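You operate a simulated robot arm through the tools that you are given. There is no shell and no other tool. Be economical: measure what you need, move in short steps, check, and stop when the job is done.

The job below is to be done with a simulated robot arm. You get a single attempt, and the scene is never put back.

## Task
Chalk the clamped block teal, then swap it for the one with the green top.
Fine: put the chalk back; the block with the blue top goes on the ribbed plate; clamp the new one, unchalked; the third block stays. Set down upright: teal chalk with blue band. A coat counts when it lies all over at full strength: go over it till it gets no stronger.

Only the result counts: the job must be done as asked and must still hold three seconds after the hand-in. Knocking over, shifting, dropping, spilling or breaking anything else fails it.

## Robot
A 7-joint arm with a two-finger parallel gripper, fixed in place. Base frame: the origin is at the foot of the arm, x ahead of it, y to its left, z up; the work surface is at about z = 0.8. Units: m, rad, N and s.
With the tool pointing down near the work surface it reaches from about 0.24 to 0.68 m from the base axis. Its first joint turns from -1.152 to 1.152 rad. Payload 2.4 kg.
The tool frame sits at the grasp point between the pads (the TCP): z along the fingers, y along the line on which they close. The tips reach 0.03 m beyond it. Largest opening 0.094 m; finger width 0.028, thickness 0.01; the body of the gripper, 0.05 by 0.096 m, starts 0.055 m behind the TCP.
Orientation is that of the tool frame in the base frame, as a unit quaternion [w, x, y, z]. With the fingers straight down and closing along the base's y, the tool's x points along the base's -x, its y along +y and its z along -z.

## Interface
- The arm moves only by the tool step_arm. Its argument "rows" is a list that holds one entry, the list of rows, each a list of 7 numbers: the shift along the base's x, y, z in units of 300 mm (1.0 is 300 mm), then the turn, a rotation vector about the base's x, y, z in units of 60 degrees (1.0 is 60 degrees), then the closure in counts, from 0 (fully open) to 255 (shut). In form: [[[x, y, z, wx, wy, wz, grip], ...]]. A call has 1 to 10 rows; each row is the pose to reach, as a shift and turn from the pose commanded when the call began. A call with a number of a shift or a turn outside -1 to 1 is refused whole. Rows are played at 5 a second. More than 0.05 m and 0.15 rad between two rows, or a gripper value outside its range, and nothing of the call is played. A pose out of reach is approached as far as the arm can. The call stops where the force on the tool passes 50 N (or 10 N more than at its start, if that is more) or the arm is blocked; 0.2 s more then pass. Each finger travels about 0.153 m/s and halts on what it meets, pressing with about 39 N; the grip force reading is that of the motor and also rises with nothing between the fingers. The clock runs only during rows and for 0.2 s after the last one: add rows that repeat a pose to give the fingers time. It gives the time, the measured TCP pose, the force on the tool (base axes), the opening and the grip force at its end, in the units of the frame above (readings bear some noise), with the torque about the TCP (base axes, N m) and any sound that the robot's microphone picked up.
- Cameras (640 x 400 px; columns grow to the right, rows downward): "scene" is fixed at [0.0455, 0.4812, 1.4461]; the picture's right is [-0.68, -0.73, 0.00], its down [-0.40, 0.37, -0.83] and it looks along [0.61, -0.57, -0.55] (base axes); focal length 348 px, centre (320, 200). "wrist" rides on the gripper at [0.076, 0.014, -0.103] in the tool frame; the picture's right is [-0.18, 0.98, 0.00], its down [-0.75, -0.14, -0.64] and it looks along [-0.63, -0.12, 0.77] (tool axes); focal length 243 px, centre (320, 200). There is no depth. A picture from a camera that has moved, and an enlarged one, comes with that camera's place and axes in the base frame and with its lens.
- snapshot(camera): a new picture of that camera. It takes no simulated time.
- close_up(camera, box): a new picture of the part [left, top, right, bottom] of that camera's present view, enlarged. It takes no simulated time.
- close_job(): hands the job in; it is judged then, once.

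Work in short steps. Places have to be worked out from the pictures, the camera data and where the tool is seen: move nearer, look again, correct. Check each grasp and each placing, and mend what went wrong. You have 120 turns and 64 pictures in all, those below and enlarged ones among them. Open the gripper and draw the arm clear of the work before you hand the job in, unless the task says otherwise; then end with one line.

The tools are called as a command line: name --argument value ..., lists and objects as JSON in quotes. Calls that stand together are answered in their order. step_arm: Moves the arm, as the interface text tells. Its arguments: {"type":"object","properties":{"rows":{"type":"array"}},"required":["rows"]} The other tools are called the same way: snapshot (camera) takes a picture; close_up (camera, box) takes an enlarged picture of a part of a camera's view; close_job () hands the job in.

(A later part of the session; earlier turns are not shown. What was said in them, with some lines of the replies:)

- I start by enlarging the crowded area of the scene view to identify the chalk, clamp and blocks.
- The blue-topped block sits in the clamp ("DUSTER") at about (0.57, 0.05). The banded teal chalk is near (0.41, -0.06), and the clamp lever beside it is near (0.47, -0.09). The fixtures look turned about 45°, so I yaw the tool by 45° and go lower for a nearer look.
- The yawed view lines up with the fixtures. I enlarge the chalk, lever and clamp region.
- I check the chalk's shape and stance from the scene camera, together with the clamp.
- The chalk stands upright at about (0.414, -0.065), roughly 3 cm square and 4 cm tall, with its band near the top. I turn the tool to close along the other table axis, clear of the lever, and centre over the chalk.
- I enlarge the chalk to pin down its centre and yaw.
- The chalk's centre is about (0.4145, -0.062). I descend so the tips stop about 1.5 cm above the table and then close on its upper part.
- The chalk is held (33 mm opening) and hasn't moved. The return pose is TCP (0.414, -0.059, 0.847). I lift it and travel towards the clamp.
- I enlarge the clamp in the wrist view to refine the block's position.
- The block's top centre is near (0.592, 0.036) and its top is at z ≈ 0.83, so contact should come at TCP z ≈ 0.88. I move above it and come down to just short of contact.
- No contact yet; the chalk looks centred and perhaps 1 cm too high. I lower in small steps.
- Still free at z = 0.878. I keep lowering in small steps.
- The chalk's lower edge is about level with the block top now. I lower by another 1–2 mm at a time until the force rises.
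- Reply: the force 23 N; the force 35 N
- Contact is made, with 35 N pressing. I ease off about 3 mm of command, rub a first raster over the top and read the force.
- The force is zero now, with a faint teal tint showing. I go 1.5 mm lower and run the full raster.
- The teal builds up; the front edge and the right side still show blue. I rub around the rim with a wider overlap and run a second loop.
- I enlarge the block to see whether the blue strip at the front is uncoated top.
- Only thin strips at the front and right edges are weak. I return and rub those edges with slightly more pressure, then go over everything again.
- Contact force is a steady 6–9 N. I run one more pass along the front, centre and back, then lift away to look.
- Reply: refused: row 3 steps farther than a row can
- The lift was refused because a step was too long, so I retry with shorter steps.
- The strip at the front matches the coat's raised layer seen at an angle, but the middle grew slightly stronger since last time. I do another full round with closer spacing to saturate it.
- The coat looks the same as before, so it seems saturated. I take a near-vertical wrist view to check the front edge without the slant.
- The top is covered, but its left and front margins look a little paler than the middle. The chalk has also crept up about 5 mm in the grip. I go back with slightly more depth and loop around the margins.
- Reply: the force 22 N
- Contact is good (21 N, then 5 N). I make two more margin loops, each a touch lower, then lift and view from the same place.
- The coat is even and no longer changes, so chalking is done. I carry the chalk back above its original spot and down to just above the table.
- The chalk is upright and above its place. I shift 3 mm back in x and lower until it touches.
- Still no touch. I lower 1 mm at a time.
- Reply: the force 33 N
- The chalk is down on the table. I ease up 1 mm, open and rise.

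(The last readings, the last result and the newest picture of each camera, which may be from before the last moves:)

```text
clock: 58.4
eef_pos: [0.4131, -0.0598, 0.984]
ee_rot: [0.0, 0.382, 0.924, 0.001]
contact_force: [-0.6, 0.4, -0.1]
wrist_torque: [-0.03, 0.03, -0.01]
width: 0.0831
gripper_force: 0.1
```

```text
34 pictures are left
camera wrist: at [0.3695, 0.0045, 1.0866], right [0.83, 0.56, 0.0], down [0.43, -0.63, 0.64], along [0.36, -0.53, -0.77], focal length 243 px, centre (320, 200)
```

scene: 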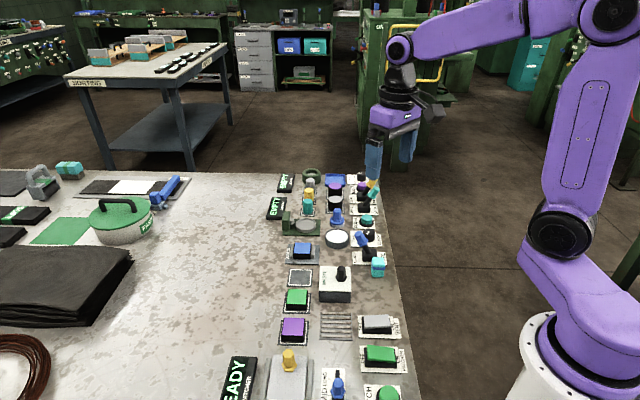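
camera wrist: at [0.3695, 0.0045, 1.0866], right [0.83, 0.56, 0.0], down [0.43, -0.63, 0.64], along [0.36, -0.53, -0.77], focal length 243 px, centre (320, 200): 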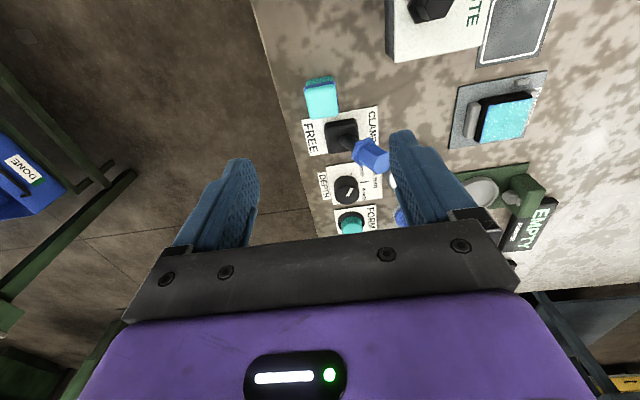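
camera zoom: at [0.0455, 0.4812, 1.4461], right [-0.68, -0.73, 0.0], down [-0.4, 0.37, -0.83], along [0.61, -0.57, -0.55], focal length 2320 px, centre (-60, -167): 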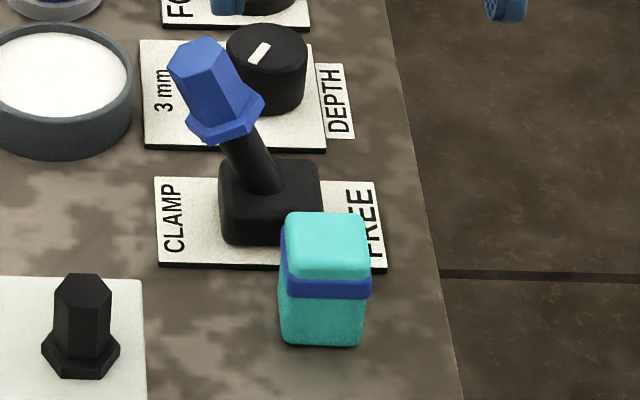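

The chalk stands upright in its old spot. Next is the lever: its knob centre is near (0.480, -0.066, 0.875), leaning towards CLAMP. I close the fingers and come down on its clamp side at about (0.506, -0.040).

step_arm --rows '[[[0.1, 0.02, 0, 0, 0, 0, 100], [0.2, 0.045, 0, 0, 0, 0, 200], [0.31, 0.066, -0.08, 0, 0, 0, 255], [0.31, 0.066, -0.16, 0, 0, 0, 255], [0.31, 0.066, -0.25, 0, 0, 0, 255], [0.31, 0.066, -0.33, 0, 0, 0, 255], [0.31, 0.066, -0.33, 0, 0, 0, 255]]]'

close_up --camera "scene" --box '[325, 205, 405, 280]'

```text
clock: 60.0
eef_pos: [0.5077, -0.0407, 0.8857]
ee_rot: [0.0, 0.382, 0.924, 0.001]
contact_force: [0.0, 0.0, 0.9]
wrist_torque: [0.0, 0.0, 0.0]
width: 0.0001
gripper_force: 32.4
```

```text
5.33 times, centred on (365, 242) of scene
camera zoom: at [0.0455, 0.4812, 1.4461], right [-0.68, -0.73, 0.0], down [-0.4, 0.37, -0.83], along [0.61, -0.57, -0.55], focal length 1856 px, centre (80, -27)
```

zoom: 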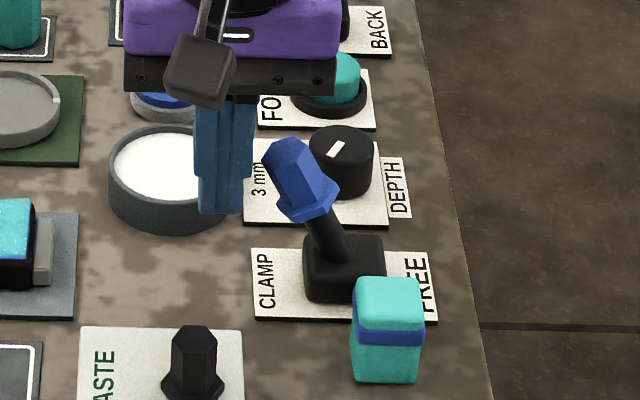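

The fingers are lined up with the knob. I push along the table axis towards FREE.

step_arm --rows '[[[-0.033, -0.033, 0, 0, 0, 0, 255], [-0.066, -0.066, 0, 0, 0, 0, 255], [-0.1, -0.1, 0, 0, 0, 0, 255], [-0.125, -0.125, 0, 0, 0, 0, 255], [-0.15, -0.15, 0, 0, 0, 0, 255], [-0.15, -0.15, 0, 0, 0, 0, 255]]]'

close_up --camera "scene" --box '[325, 205, 405, 280]'

```text
clock: 60.6
eef_pos: [0.4933, -0.053, 0.8905]
ee_rot: [0.007, 0.379, 0.926, 0.002]
contact_force: [0.7, 5.3, 7.2]
wrist_torque: [-0.06, 0.13, -0.1]
width: 0.0
gripper_force: 32.8
stopped in row 3: the force on the tool passed its limit (the readings are from after the stop); the commanded pose is now the measured one
```

```text
5.33 times, centred on (365, 242) of scene
camera zoom: at [0.0454, 0.4814, 1.446], right [-0.68, -0.73, 0.0], down [-0.4, 0.37, -0.84], along [0.61, -0.57, -0.55], focal length 1856 px, centre (80, -27)
```

zoom: 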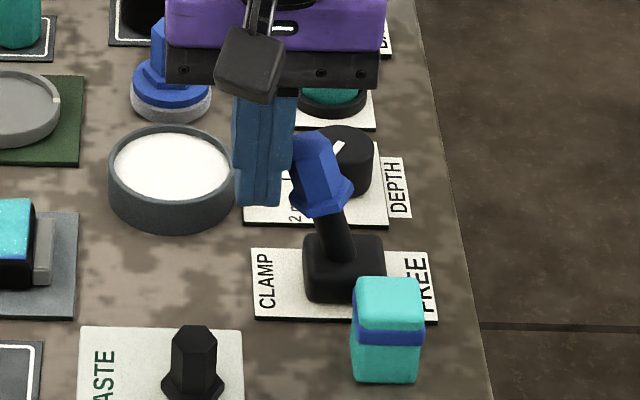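

The lever began to move but my push was too quick. I continue in smaller steps.

step_arm --rows '[[[-0.01, -0.01, -0.005, 0, 0, 0, 255], [-0.02, -0.02, -0.01, 0, 0, 0, 255], [-0.03, -0.03, -0.01, 0, 0, 0, 255], [-0.04, -0.04, -0.01, 0, 0, 0, 255], [-0.05, -0.05, -0.01, 0, 0, 0, 255], [-0.06, -0.06, -0.01, 0, 0, 0, 255], [-0.07, -0.07, -0.01, 0, 0, 0, 255], [-0.08, -0.08, -0.01, 0, 0, 0, 255]]]'

```text
clock: 61.2
eef_pos: [0.4936, -0.0525, 0.8916]
ee_rot: [0.013, 0.376, 0.927, 0.005]
contact_force: [0.1, 5.9, 7.2]
wrist_torque: [-0.03, 0.1, -0.06]
width: 0.0002
gripper_force: 32.8
stopped in row 2: the force on the tool passed its limit (the readings are from after the stop); the commanded pose is now the measured one
```

It hit the force limit again, with the fingers riding up slightly. I back off a little and look.

step_arm --rows '[[[0.02, 0.02, 0, 0, 0, 0, 255], [0.06, 0.06, 0, 0, 0, 0, 255], [0.06, 0.06, 0, 0, 0, 0, 255]]]'

close_up --camera "scene" --box '[325, 205, 405, 280]'

close_up --camera "wrist" --box '[220, 80, 420, 250]'

```text
clock: 62.0
eef_pos: [0.5131, -0.037, 0.891]
ee_rot: [0.011, 0.376, 0.927, 0.004]
contact_force: [0.1, 0.7, -0.2]
wrist_torque: [-0.03, -0.01, -0.02]
width: 0.0
gripper_force: 33.2
```

```text
5.33 times, centred on (365, 242) of scene
camera zoom: at [0.0455, 0.4812, 1.4461], right [-0.68, -0.73, 0.0], down [-0.4, 0.37, -0.83], along [0.61, -0.57, -0.55], focal length 1856 px, centre (80, -27)
```

zoom: 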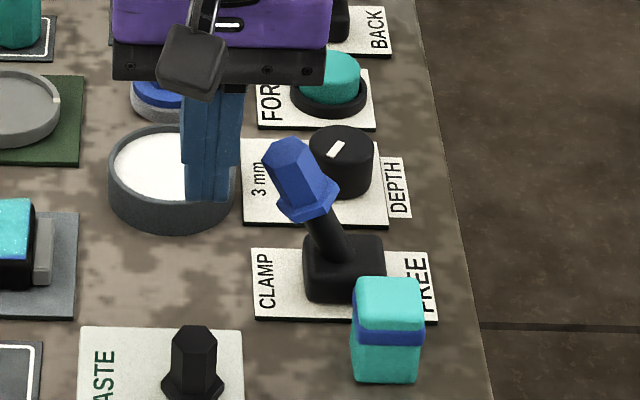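

```text
2.35 times, centred on (320, 165) of wrist
camera zoom: at [0.4647, 0.0277, 0.9924], right [0.82, 0.58, 0.02], down [0.42, -0.63, 0.65], along [0.39, -0.53, -0.76], focal length 571 px, centre (320, 282)
```

zoom: 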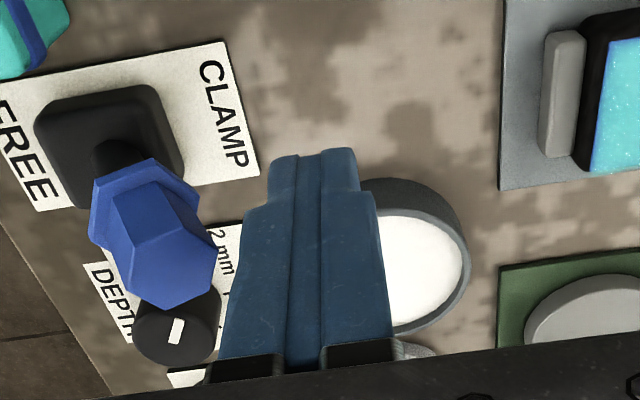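

The lever springs back to CLAMP. The finger tips had caught on the knob's flange and were pushed up as it rose. I straighten the tool, raise it so the tips bear only on the upper knob, and push again.

step_arm --rows '[[[0, 0, 0.025, 0, 0.011, -0.007, 255], [0, 0, 0.05, 0.001, 0.022, -0.0145, 255], [-0.02, -0.02, 0.05, 0.001, 0.022, -0.0145, 255], [-0.04, -0.04, 0.05, 0.001, 0.022, -0.0145, 255], [-0.06, -0.06, 0.05, 0.001, 0.022, -0.0145, 255], [-0.08, -0.08, 0.05, 0.001, 0.022, -0.0145, 255], [-0.1, -0.1, 0.05, 0.001, 0.022, -0.0145, 255], [-0.12, -0.12, 0.05, 0.001, 0.022, -0.0145, 255], [-0.14, -0.14, 0.05, 0.001, 0.022, -0.0145, 255]]]'

close_up --camera "scene" --box '[325, 205, 405, 280]'

```text
clock: 64.0
eef_pos: [0.4683, -0.0781, 0.9067]
ee_rot: [0.001, 0.383, 0.924, 0.0]
contact_force: [-0.5, -0.6, -0.8]
wrist_torque: [-0.01, 0.01, -0.01]
width: 0.0001
gripper_force: 32.6
```

```text
5.33 times, centred on (365, 242) of scene
camera zoom: at [0.0455, 0.4812, 1.4461], right [-0.68, -0.73, 0.0], down [-0.4, 0.37, -0.83], along [0.61, -0.57, -0.55], focal length 1856 px, centre (80, -27)
```

zoom: 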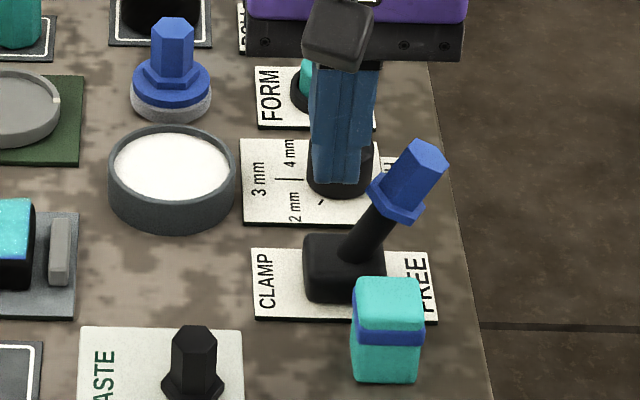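

The lever is at FREE and the jaw has opened. I rise, turn the tool 90° so it closes across the open sides of the block, and move above the clamp.

step_arm --rows '[[[0, 0, 0.12, 0, 0, 0.125, 255], [0, 0, 0.24, 0, 0, 0.25, 200], [0.07, 0.06, 0.26, 0, 0, 0.375, 100], [0.14, 0.12, 0.26, 0, 0, 0.5, 0], [0.21, 0.18, 0.26, 0, 0, 0.625, 0], [0.28, 0.24, 0.26, 0, 0, 0.75, 0], [0.36, 0.3, 0.26, 0, 0, 0.875, 0], [0.432, 0.36, 0.26, 0, 0, 1.0, 0]]]'

step_arm --rows '[[[0, 0, 0, 0, 0, 0.125, 0], [0, 0, 0, 0, 0, 0.25, 0], [0, 0, 0, 0, 0, 0.375, 0], [0, 0, 0, 0, 0, 0.5, 0], [0, 0, 0, 0, 0, 0.5, 0]]]'

snapshot --camera "wrist"

close_up --camera "scene" --box '[276, 220, 340, 280]'

```text
clock: 65.8
eef_pos: [0.6006, 0.0304, 0.9832]
ee_rot: [0.001, -0.132, 0.991, 0.001]
contact_force: [0.5, 0.3, -0.5]
wrist_torque: [0.0, -0.01, -0.02]
width: 0.0938
gripper_force: 0.0
```

```text
clock: 67.0
eef_pos: [0.599, 0.0291, 0.9829]
ee_rot: [0.002, -0.383, 0.924, 0.001]
contact_force: [0.3, -0.1, 1.0]
wrist_torque: [0.01, 0.01, 0.01]
width: 0.0941
gripper_force: 0.1
```

```text
28 pictures are left
camera wrist: at [0.5355, -0.0139, 1.0854], right [-0.57, 0.82, 0.0], down [0.63, 0.43, 0.64], along [0.53, 0.37, -0.77], focal length 243 px, centre (320, 200)
```

wrist: 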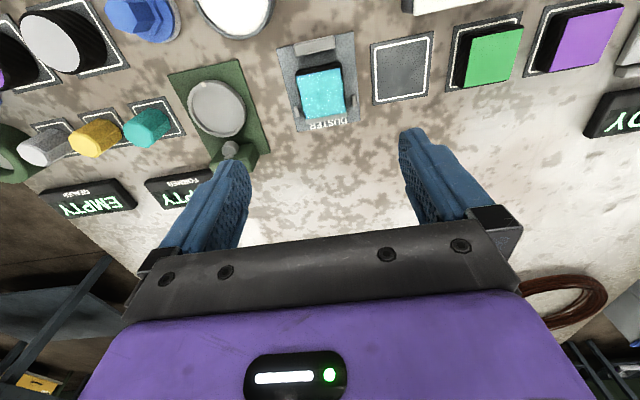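

```text
6.67 times, centred on (308, 250) of scene
camera zoom: at [0.0455, 0.4812, 1.4461], right [-0.68, -0.73, 0.0], down [-0.4, 0.37, -0.83], along [0.61, -0.57, -0.55], focal length 2320 px, centre (400, -133)
```

zoom: 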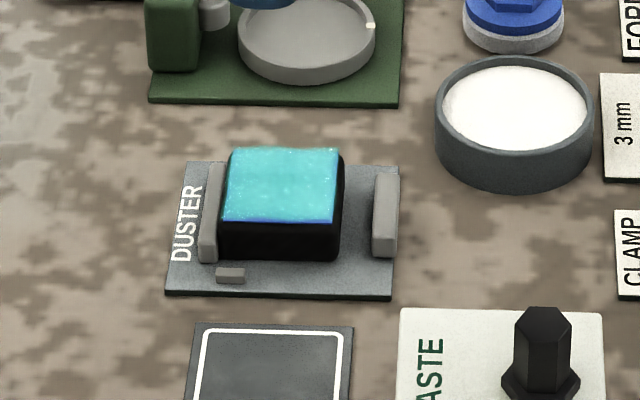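

The jaw is open and the block centre is at about (0.598, 0.033). I part-close to 70 mm, descend so the tips reach about 0.809, and grip the sides.

step_arm --rows '[[[-0.015, 0, 0, 0, 0, 0, 65], [-0.015, 0, -0.15, 0, 0, 0, 65], [-0.015, 0, -0.3, 0, 0, 0, 65], [-0.015, 0, -0.4, 0, 0, 0, 65], [-0.015, 0, -0.475, 0, 0, 0, 65], [-0.015, 0, -0.475, 0, 0, 0, 65]]]'

close_up --camera "scene" --box '[276, 220, 340, 280]'

```text
clock: 68.4
eef_pos: [0.5967, 0.0307, 0.8411]
ee_rot: [0.001, -0.382, 0.924, 0.001]
contact_force: [-0.8, -0.1, -0.5]
wrist_torque: [-0.04, -0.01, -0.02]
width: 0.0698
gripper_force: 0.0
```

```text
6.67 times, centred on (308, 250) of scene
camera zoom: at [0.0455, 0.4812, 1.4461], right [-0.68, -0.73, 0.0], down [-0.4, 0.37, -0.83], along [0.61, -0.57, -0.55], focal length 2320 px, centre (400, -133)
```

zoom: 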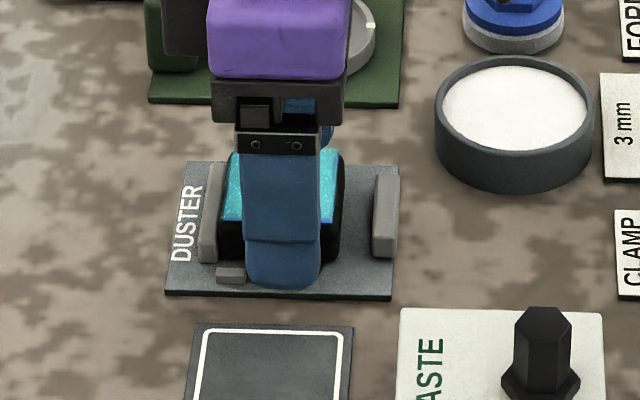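

The fingers straddle the block clear of the tab. I close on it.

step_arm --rows '[[[0, 0, 0, 0, 0, 0, 100], [0, 0, 0, 0, 0, 0, 140], [0, 0, 0, 0, 0, 0, 180], [0, 0, 0, 0, 0, 0, 200]]]'

step_arm --rows '[[[0, 0, 0.08, 0, 0, 0, 200], [0, 0, 0.2, 0, 0, 0, 200], [0, 0, 0.33, 0, 0, 0, 200], [0, 0, 0.33, 0, 0, 0, 200]]]'

close_up --camera "scene" --box '[260, 180, 360, 280]'

```text
clock: 69.4
eef_pos: [0.5953, 0.03, 0.8408]
ee_rot: [0.0, -0.382, 0.924, 0.001]
contact_force: [-0.7, -0.4, 0.5]
wrist_torque: [0.01, 0.0, -0.01]
width: 0.0468
gripper_force: 38.9
```

```text
clock: 70.4
eef_pos: [0.5964, 0.0311, 0.9398]
ee_rot: [0.001, -0.382, 0.924, 0.002]
contact_force: [0.4, -0.7, -0.4]
wrist_torque: [0.01, 0.01, -0.01]
width: 0.0468
gripper_force: 38.6
```

```text
4.00 times, centred on (310, 230) of scene
camera zoom: at [0.0455, 0.4812, 1.4461], right [-0.68, -0.73, 0.0], down [-0.4, 0.37, -0.83], along [0.61, -0.57, -0.55], focal length 1392 px, centre (360, 80)
```

zoom: 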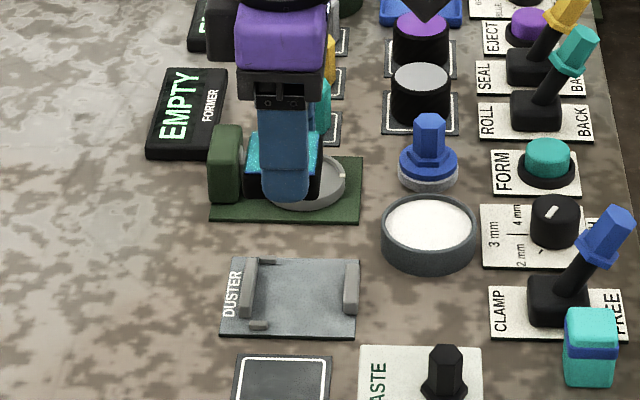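

The coated block is held (46.8 mm opening) and the clamp nest is empty. I carry it high over to the ribbed plate and look.

step_arm --rows '[[[0, 0, 0.13, 0, 0, 0, 200], [-0.1, 0.042, 0.2, 0, 0, 0, 200], [-0.22, 0.094, 0.2, 0, 0, 0, 200], [-0.35, 0.15, 0.2, 0, 0, 0, 200], [-0.48, 0.205, 0.2, 0, 0, 0, 200], [-0.61, 0.26, 0.2, 0, 0, 0, 200], [-0.74, 0.313, 0.2, 0, 0, 0, 200], [-0.74, 0.313, 0.2, 0, 0, 0, 200]]]'

close_up --camera "wrist" --box '[220, 0, 440, 220]'

close_up --camera "scene" --box '[280, 220, 400, 360]'

```text
clock: 72.2
eef_pos: [0.3709, 0.1229, 0.9996]
ee_rot: [0.001, -0.382, 0.924, 0.002]
contact_force: [0.4, -0.3, -0.7]
wrist_torque: [0.03, -0.04, -0.01]
width: 0.0471
gripper_force: 38.8
```

```text
1.82 times, centred on (330, 110) of wrist
camera zoom: at [0.3072, 0.08, 1.1012], right [-0.56, 0.83, 0.0], down [0.63, 0.43, 0.64], along [0.53, 0.36, -0.77], focal length 441 px, centre (302, 364)
```

zoom: 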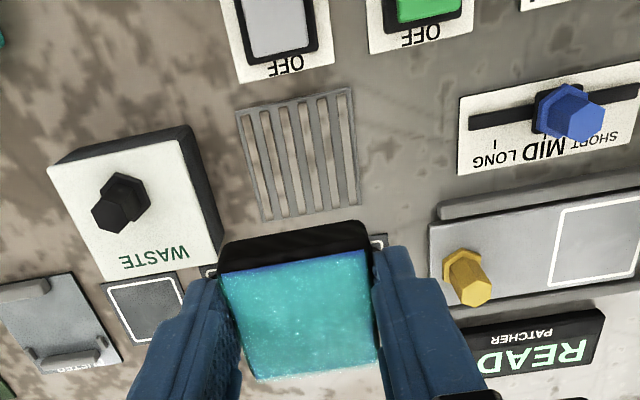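

```text
2.86 times, centred on (340, 290) of scene
camera zoom: at [0.0455, 0.4812, 1.4461], right [-0.68, -0.73, 0.0], down [-0.4, 0.37, -0.83], along [0.61, -0.57, -0.55], focal length 994 px, centre (263, -57)
```

zoom: 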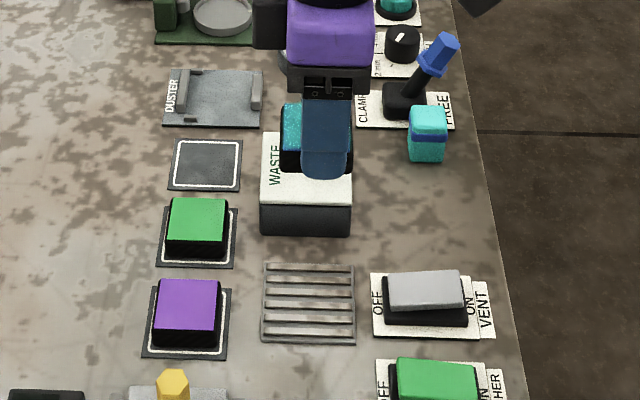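

The ribbed plate's centre is about (0.373, 0.124), directly below. I descend to just above it.

step_arm --rows '[[[0.003, -0.004, -0.15, 0, 0, 0, 200], [0.003, -0.004, -0.3, 0, 0, 0, 200], [0.003, -0.004, -0.43, 0, 0, 0, 200], [0.003, -0.004, -0.5, 0, 0, 0, 200], [0.003, -0.004, -0.5, 0, 0, 0, 200]]]'

step_arm --rows '[[[0, 0, -0.005, 0, 0, 0, 200], [0, 0, -0.01, 0, 0, 0, 200], [0, 0, -0.01, 0, 0, 0, 200]]]'

close_up --camera "scene" --box '[290, 280, 390, 360]'

```text
clock: 73.4
eef_pos: [0.3726, 0.124, 0.8503]
ee_rot: [0.001, -0.382, 0.924, 0.002]
contact_force: [-0.1, 0.2, 0.0]
wrist_torque: [-0.01, -0.02, 0.0]
width: 0.0468
gripper_force: 39.3
```

```text
clock: 74.2
eef_pos: [0.3727, 0.1229, 0.8469]
ee_rot: [0.0, -0.382, 0.924, 0.002]
contact_force: [-0.4, -0.5, 0.4]
wrist_torque: [0.02, 0.01, -0.01]
width: 0.0469
gripper_force: 39.2
```

```text
5.00 times, centred on (340, 320) of scene
camera zoom: at [0.0455, 0.4812, 1.4461], right [-0.68, -0.73, 0.0], down [-0.4, 0.37, -0.83], along [0.61, -0.57, -0.55], focal length 1740 px, centre (220, -400)
```

zoom: 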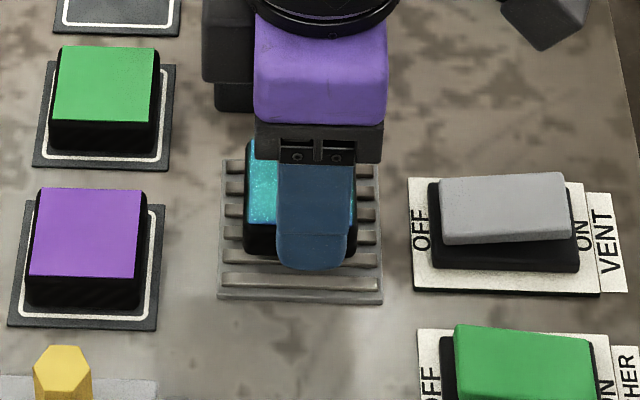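

It is well placed over the plate. I lower the last few millimetres until contact.

step_arm --rows '[[[0, 0, -0.004, 0, 0, 0, 200], [0, 0, -0.008, 0, 0, 0, 200], [0, 0, -0.008, 0, 0, 0, 200]]]'

step_arm --rows '[[[0, 0, -0.003, 0, 0, 0, 200], [0, 0, -0.006, 0, 0, 0, 200], [0, 0, -0.006, 0, 0, 0, 200]]]'

```text
clock: 75.0
eef_pos: [0.3734, 0.1225, 0.8442]
ee_rot: [0.002, -0.382, 0.924, 0.001]
contact_force: [0.1, 0.3, -0.5]
wrist_torque: [0.01, -0.02, 0.03]
width: 0.0469
gripper_force: 38.8
```

```text
clock: 75.8
eef_pos: [0.3733, 0.123, 0.8437]
ee_rot: [0.001, -0.381, 0.925, 0.002]
contact_force: [-4.6, 1.5, 20.3]
wrist_torque: [0.06, 0.06, 0.02]
width: 0.0469
gripper_force: 38.8
```

Contact is felt at 20 N. I ease up slightly, open to 70 mm, and rise.

step_arm --rows '[[[0, 0, 0.003, 0, 0, 0, 200], [0, 0, 0.003, 0, 0, 0, 120], [0, 0, 0.003, 0, 0, 0, 70], [0, 0, 0.003, 0, 0, 0, 65], [0, 0, 0.13, 0, 0, 0, 65], [0, 0, 0.28, 0, 0, 0, 65], [0, 0, 0.42, 0, 0, 0, 65], [0, 0, 0.42, 0, 0, 0, 65]]]'

snapshot --camera "wrist"

close_up --camera "scene" --box '[290, 280, 390, 360]'

```text
clock: 77.6
eef_pos: [0.3733, 0.1218, 0.9695]
ee_rot: [0.001, -0.383, 0.924, 0.001]
contact_force: [-0.5, 0.5, 0.2]
wrist_torque: [-0.02, 0.0, -0.03]
width: 0.0699
gripper_force: 0.0
```

```text
21 pictures are left
camera wrist: at [0.3094, 0.0792, 1.0717], right [-0.56, 0.83, 0.0], down [0.63, 0.43, 0.64], along [0.53, 0.36, -0.77], focal length 243 px, centre (320, 200)
```

wrist: 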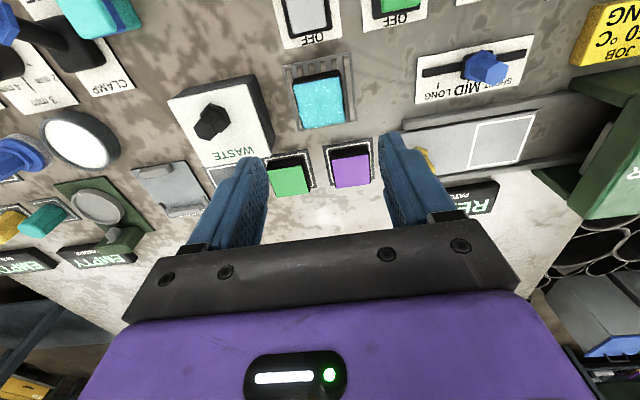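

```text
5.00 times, centred on (340, 320) of scene
camera zoom: at [0.0455, 0.4812, 1.4461], right [-0.68, -0.73, 0.0], down [-0.4, 0.37, -0.83], along [0.61, -0.57, -0.55], focal length 1740 px, centre (220, -400)
```

zoom: 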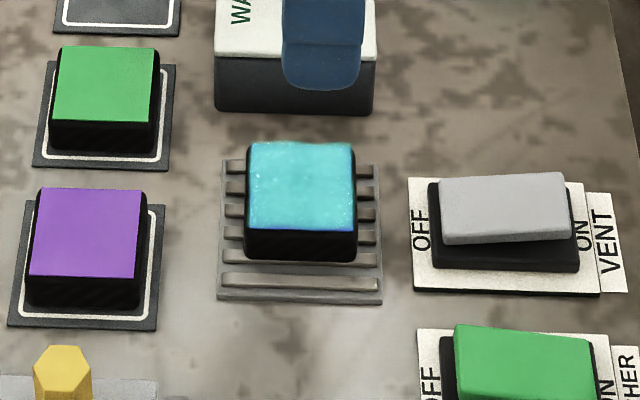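

The block stands on the plate, perhaps a few millimetres to the far side. I check the margins with an enlarged wrist view.

close_up --camera "wrist" --box '[260, 40, 400, 220]'

```text
2.22 times, centred on (330, 130) of wrist
camera zoom: at [0.3094, 0.0792, 1.0717], right [-0.56, 0.83, 0.0], down [0.63, 0.43, 0.64], along [0.53, 0.36, -0.77], focal length 539 px, centre (298, 356)
```

zoom: 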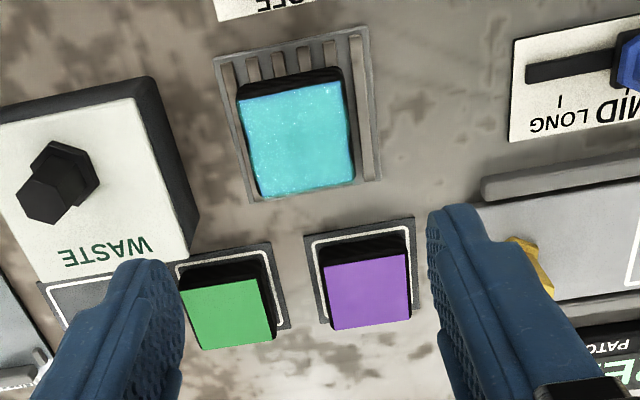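

The block is fully on the ribbed plate. The green block is next, centred near (0.477, 0.144). I approach with the fingers opened to 62 mm, because the purple block is close by.

step_arm --rows '[[[0.12, 0.025, 0, 0, 0, 0, 87], [0.24, 0.05, 0, 0, 0, 0, 87], [0.346, 0.074, 0, 0, 0, 0, 87], [0.346, 0.074, -0.12, 0, 0, 0, 87], [0.346, 0.074, -0.25, 0, 0, 0, 87], [0.346, 0.074, -0.25, 0, 0, 0, 87]]]'

close_up --camera "scene" --box '[260, 260, 340, 350]'

snapshot --camera "wrist"

```text
clock: 79.0
eef_pos: [0.476, 0.1466, 0.8943]
ee_rot: [0.001, -0.382, 0.924, 0.002]
contact_force: [0.2, -0.1, -0.4]
wrist_torque: [0.0, -0.01, -0.02]
width: 0.0616
gripper_force: 0.1
```

```text
4.44 times, centred on (300, 305) of scene
camera zoom: at [0.0455, 0.4812, 1.4461], right [-0.68, -0.73, 0.0], down [-0.4, 0.37, -0.83], along [0.61, -0.57, -0.55], focal length 1547 px, centre (409, -267)
```

zoom: 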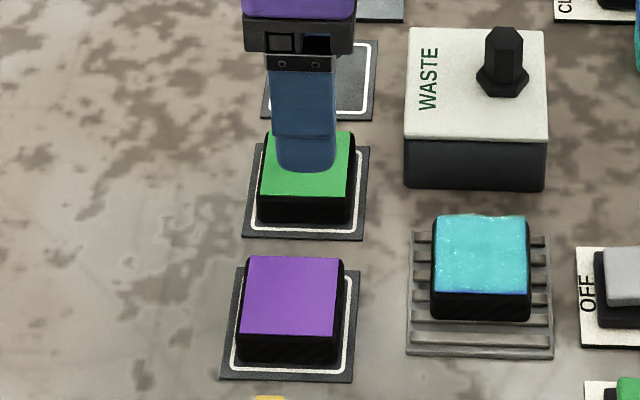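

```text
17 pictures are left
camera wrist: at [0.4121, 0.1017, 0.9949], right [-0.56, 0.83, 0.0], down [0.63, 0.43, 0.64], along [0.53, 0.36, -0.77], focal length 243 px, centre (320, 200)
```

wrist: 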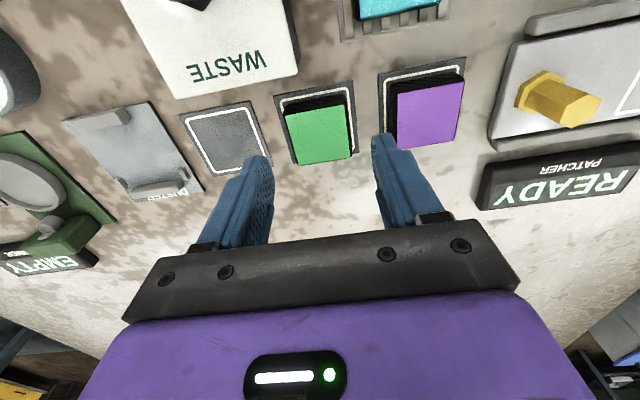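

The fingers straddle the green block symmetrically. I descend and grip.

step_arm --rows '[[[0, 0, -0.1, 0, 0, 0, 87], [0, 0, -0.178, 0, 0, 0, 87], [0, 0, -0.178, 0, 0, 0, 87], [0, 0, -0.178, 0, 0, 0, 130], [0, 0, -0.178, 0, 0, 0, 180], [0, 0, -0.178, 0, 0, 0, 200], [0, 0, -0.178, 0, 0, 0, 200]]]'

step_arm --rows '[[[0, 0, 0.1, 0, 0, 0, 200], [0, 0, 0.25, 0, 0, 0, 200], [0, 0, 0.4, 0, 0, 0, 200], [0, 0, 0.45, 0, 0, 0, 200]]]'

close_up --camera "scene" --box '[260, 220, 360, 350]'

```text
clock: 80.6
eef_pos: [0.4756, 0.1445, 0.8413]
ee_rot: [0.001, -0.382, 0.924, 0.001]
contact_force: [-1.2, 0.3, 0.1]
wrist_torque: [0.0, -0.02, -0.01]
width: 0.0468
gripper_force: 39.2
```

```text
clock: 81.6
eef_pos: [0.4763, 0.1443, 0.9755]
ee_rot: [0.001, -0.381, 0.924, 0.001]
contact_force: [-0.6, -1.0, -1.0]
wrist_torque: [0.01, 0.0, 0.01]
width: 0.0471
gripper_force: 38.8
```

```text
3.08 times, centred on (310, 285) of scene
camera zoom: at [0.0455, 0.4812, 1.4461], right [-0.68, -0.73, 0.0], down [-0.4, 0.37, -0.83], along [0.61, -0.57, -0.55], focal length 1071 px, centre (351, -62)
```

zoom: 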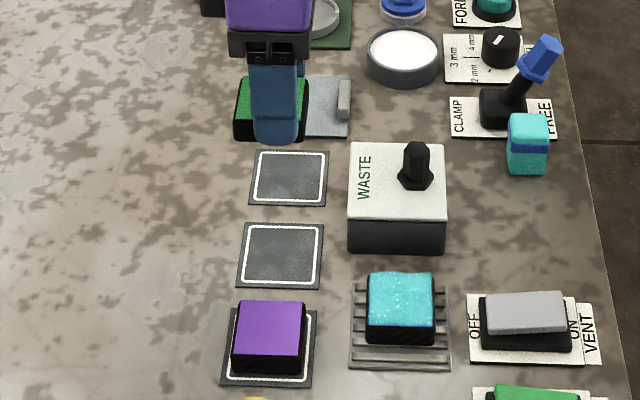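

The green block is held and centred. I move it above the clamp nest, to the spot where the first block sat.

step_arm --rows '[[[0.1, -0.097, 0, 0, 0, 0, 200], [0.2, -0.194, 0, 0, 0, 0, 200], [0.3, -0.29, 0, 0, 0, 0, 200], [0.394, -0.383, 0, 0, 0, 0, 200], [0.394, -0.383, -0.15, 0, 0, 0, 200], [0.394, -0.383, -0.3, 0, 0, 0, 200], [0.394, -0.383, -0.36, 0, 0, 0, 200], [0.394, -0.383, -0.36, 0, 0, 0, 200]]]'

close_up --camera "scene" --box '[276, 220, 340, 280]'

```text
clock: 83.4
eef_pos: [0.5966, 0.0301, 0.8664]
ee_rot: [0.001, -0.381, 0.924, 0.002]
contact_force: [0.3, 0.0, -0.7]
wrist_torque: [0.01, -0.02, 0.01]
width: 0.047
gripper_force: 39.4
```

```text
6.67 times, centred on (308, 250) of scene
camera zoom: at [0.0456, 0.4812, 1.4461], right [-0.68, -0.73, 0.0], down [-0.4, 0.37, -0.83], along [0.61, -0.57, -0.55], focal length 2320 px, centre (400, -133)
```

zoom: 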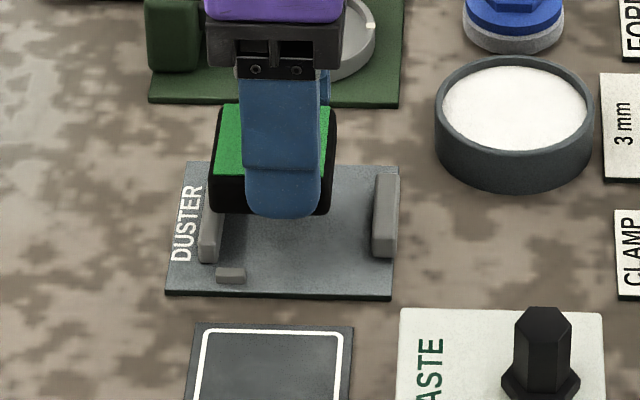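

The block would come down about 4 mm too close to the fixed jaw. I shift 5.5 mm away from it and lower towards the nest.

step_arm --rows '[[[-0.013, -0.013, 0, 0, 0, 0, 200], [-0.013, -0.013, -0.04, 0, 0, 0, 200], [-0.013, -0.013, -0.065, 0, 0, 0, 200], [-0.013, -0.013, -0.065, 0, 0, 0, 200]]]'

close_up --camera "scene" --box '[276, 220, 340, 280]'

```text
clock: 84.4
eef_pos: [0.5927, 0.0275, 0.8473]
ee_rot: [0.002, -0.381, 0.924, 0.001]
contact_force: [-0.3, -0.7, -0.3]
wrist_torque: [0.02, 0.02, -0.02]
width: 0.0469
gripper_force: 38.6
```

```text
6.67 times, centred on (308, 250) of scene
camera zoom: at [0.0455, 0.4812, 1.4461], right [-0.68, -0.73, 0.0], down [-0.4, 0.37, -0.83], along [0.61, -0.57, -0.55], focal length 2320 px, centre (400, -133)
```

zoom: 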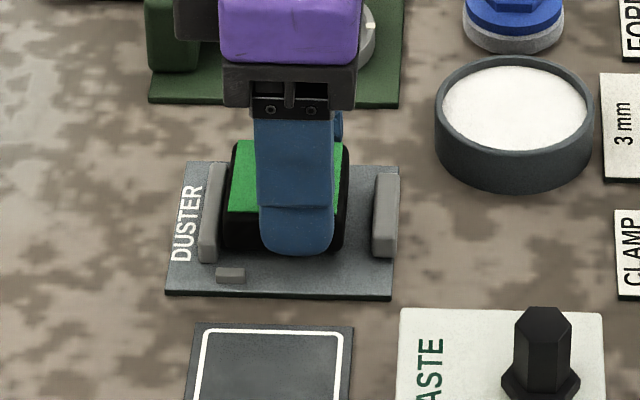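

It is clear of both jaws. I lower to contact in small steps.

step_arm --rows '[[[0, 0, -0.007, 0, 0, 0, 200], [0, 0, -0.014, 0, 0, 0, 200], [0, 0, -0.014, 0, 0, 0, 200]]]'

step_arm --rows '[[[0, 0, -0.003, 0, 0, 0, 200], [0, 0, -0.006, 0, 0, 0, 200], [0, 0, -0.006, 0, 0, 0, 200]]]'

```text
clock: 85.2
eef_pos: [0.5905, 0.0249, 0.8434]
ee_rot: [0.0, -0.382, 0.924, 0.002]
contact_force: [0.2, -0.7, -1.4]
wrist_torque: [0.02, 0.0, -0.02]
width: 0.0468
gripper_force: 38.8
```

```text
clock: 86.0
eef_pos: [0.5919, 0.0267, 0.8431]
ee_rot: [0.001, -0.382, 0.924, 0.002]
contact_force: [0.4, 1.0, 2.8]
wrist_torque: [0.04, -0.04, -0.02]
width: 0.047
gripper_force: 38.5
```

Contact is just starting. I lower one more millimetre to confirm.

step_arm --rows '[[[0, 0, -0.002, 0, 0, 0, 200], [0, 0, -0.004, 0, 0, 0, 200], [0, 0, -0.004, 0, 0, 0, 200]]]'

```text
clock: 86.8
eef_pos: [0.5914, 0.0259, 0.8425]
ee_rot: [0.001, -0.383, 0.924, 0.002]
contact_force: [-7.4, 0.3, 23.7]
wrist_torque: [0.09, 0.2, -0.01]
width: 0.047
gripper_force: 39.1
```

The block is seated. I ease up, release, rise, and check the nest.

step_arm --rows '[[[0, 0, 0.003, 0, 0, 0, 200], [0, 0, 0.003, 0, 0, 0, 130], [0, 0, 0.003, 0, 0, 0, 87], [0, 0, 0.003, 0, 0, 0, 80], [0, 0, 0.1, 0, 0, 0, 80], [0, 0, 0.25, 0, 0, 0, 80], [0, 0, 0.4, 0, 0, 0, 80], [0, 0, 0.5, 0, 0, 0, 80]]]'

close_up --camera "scene" --box '[276, 220, 340, 280]'

```text
clock: 88.6
eef_pos: [0.5924, 0.0249, 0.9919]
ee_rot: [0.003, -0.382, 0.924, 0.001]
contact_force: [0.3, -0.1, 0.1]
wrist_torque: [-0.02, -0.02, -0.01]
width: 0.0646
gripper_force: 0.0
```

```text
6.67 times, centred on (308, 250) of scene
camera zoom: at [0.0455, 0.4812, 1.4461], right [-0.68, -0.73, 0.0], down [-0.4, 0.37, -0.83], along [0.61, -0.57, -0.55], focal length 2320 px, centre (400, -133)
```

zoom: 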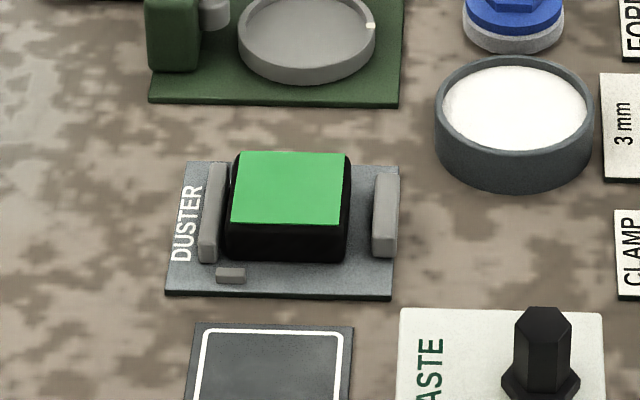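

The green block sits in the nest, upright and 3 mm from the fixed jaw. I close the fingers, go round to the FREE side of the lever at about (0.411, -0.133), and come down to knob-top height.

step_arm --rows '[[[-0.1, -0.087, 0, 0, 0, 0, 160], [-0.21, -0.183, 0, 0, 0, 0, 255], [-0.32, -0.278, 0, 0, 0, 0, 255], [-0.42, -0.365, 0, 0, 0, 0, 255], [-0.52, -0.452, 0, 0, 0, 0, 255], [-0.605, -0.526, 0, 0, 0, 0, 255], [-0.605, -0.526, -0.15, 0, 0, 0, 255], [-0.605, -0.526, -0.29, 0, 0, 0, 255], [-0.605, -0.526, -0.29, 0, 0, 0, 255]]]'

close_up --camera "scene" --box '[325, 205, 405, 280]'

```text
clock: 90.6
eef_pos: [0.4111, -0.1342, 0.9021]
ee_rot: [0.002, -0.382, 0.924, 0.001]
contact_force: [-0.8, 0.3, -0.2]
wrist_torque: [0.02, 0.0, -0.02]
width: 0.0
gripper_force: 33.1
```

```text
5.33 times, centred on (365, 242) of scene
camera zoom: at [0.0455, 0.4812, 1.4461], right [-0.68, -0.73, 0.0], down [-0.4, 0.37, -0.83], along [0.61, -0.57, -0.55], focal length 1856 px, centre (80, -27)
```

zoom: 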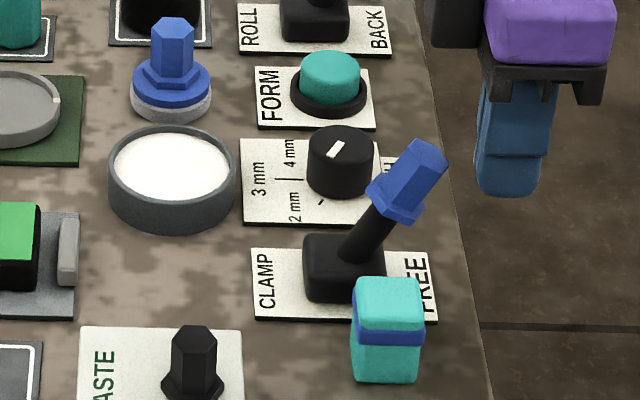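

The fingers are beside the knob with about a 1.5 cm gap. I push along the table axis towards CLAMP.

step_arm --rows '[[[0.02, 0.02, 0.005, 0, 0, 0, 255], [0.04, 0.04, 0.01, 0, 0, 0, 255], [0.06, 0.06, 0.01, 0, 0, 0, 255], [0.08, 0.08, 0.01, 0, 0, 0, 255], [0.1, 0.1, 0.01, 0, 0, 0, 255], [0.12, 0.12, 0.01, 0, 0, 0, 255], [0.14, 0.14, 0.01, 0, 0, 0, 255], [0.16, 0.16, 0.01, 0, 0, 0, 255], [0.16, 0.16, 0.01, 0, 0, 0, 255]]]'

close_up --camera "scene" --box '[270, 195, 410, 290]'

```text
clock: 92.6
eef_pos: [0.4585, -0.0833, 0.9073]
ee_rot: [0.001, -0.383, 0.924, 0.001]
contact_force: [-0.5, 0.3, -0.2]
wrist_torque: [-0.03, 0.01, -0.01]
width: 0.0001
gripper_force: 33.0
```

```text
4.21 times, centred on (340, 242) of scene
camera zoom: at [0.0455, 0.4812, 1.4461], right [-0.68, -0.73, 0.0], down [-0.4, 0.37, -0.83], along [0.61, -0.57, -0.55], focal length 1466 px, centre (236, 21)
```

zoom: 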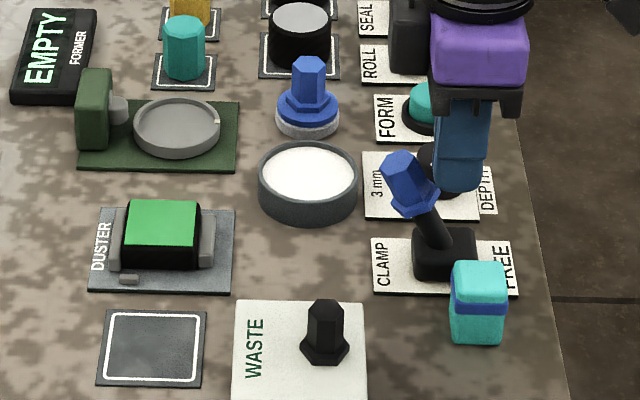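

The lever is at CLAMP and the jaws hold the green block. I raise the arm, open the gripper, draw clear, and check everything.

step_arm --rows '[[[-0.02, -0.02, 0.1, 0, 0, 0, 255], [-0.02, -0.02, 0.25, 0, 0, 0, 200], [-0.02, -0.02, 0.4, 0, 0, 0, 100], [-0.02, -0.02, 0.55, 0, 0, 0, 0], [-0.1, -0.06, 0.65, 0, 0, 0, 0], [-0.1, -0.06, 0.75, 0, 0, 0, 0]]]'

close_up --camera "scene" --box '[260, 165, 420, 265]'

close_up --camera "scene" --box '[260, 230, 420, 370]'

```text
clock: 94.0
eef_pos: [0.4295, -0.1018, 1.134]
ee_rot: [0.001, -0.381, 0.925, 0.001]
contact_force: [0.1, 0.2, 0.1]
wrist_torque: [-0.01, 0.0, 0.03]
width: 0.0942
gripper_force: 0.1
```

```text
4.00 times, centred on (340, 215) of scene
camera zoom: at [0.0455, 0.4812, 1.4461], right [-0.68, -0.73, 0.0], down [-0.4, 0.37, -0.83], along [0.61, -0.57, -0.55], focal length 1392 px, centre (240, 140)
```

zoom: 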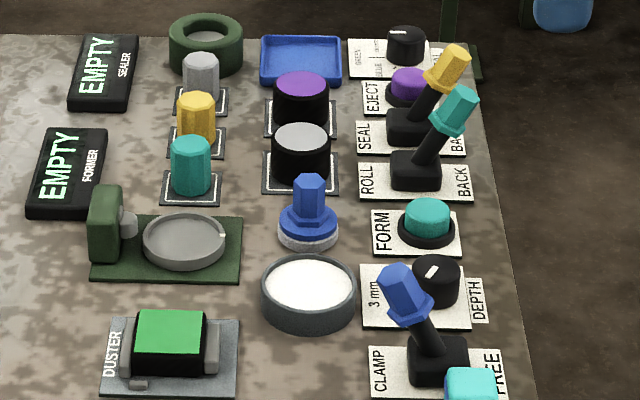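

```text
2.86 times, centred on (340, 300) of scene
camera zoom: at [0.0455, 0.4812, 1.4461], right [-0.68, -0.73, 0.0], down [-0.4, 0.37, -0.83], along [0.61, -0.57, -0.55], focal length 994 px, centre (263, -86)
```

zoom: 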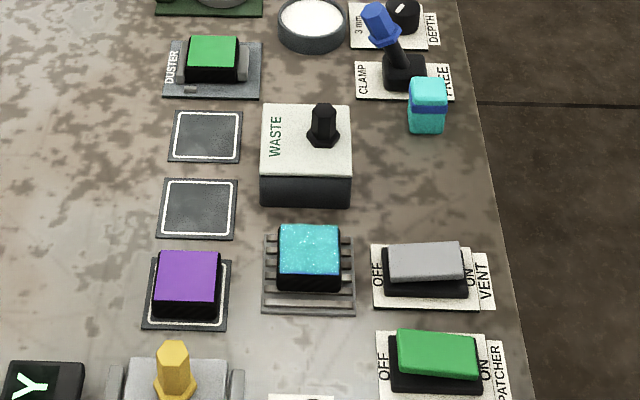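

All items are where they were asked to be: the coated blue-top block is on the ribbed plate and the green block is clamped. The chalk stands upright in its place, and the purple block and everything else are untouched. The gripper is open and the arm is clear, so I hand in.

close_job

```text
The job is handed in.
```

The job is handed in: the blue-top block is chalked teal and on the ribbed plate (a few millimetres off centre), the green-top block is clamped unchalked, the chalk is back upright, and the purple block was not moved.
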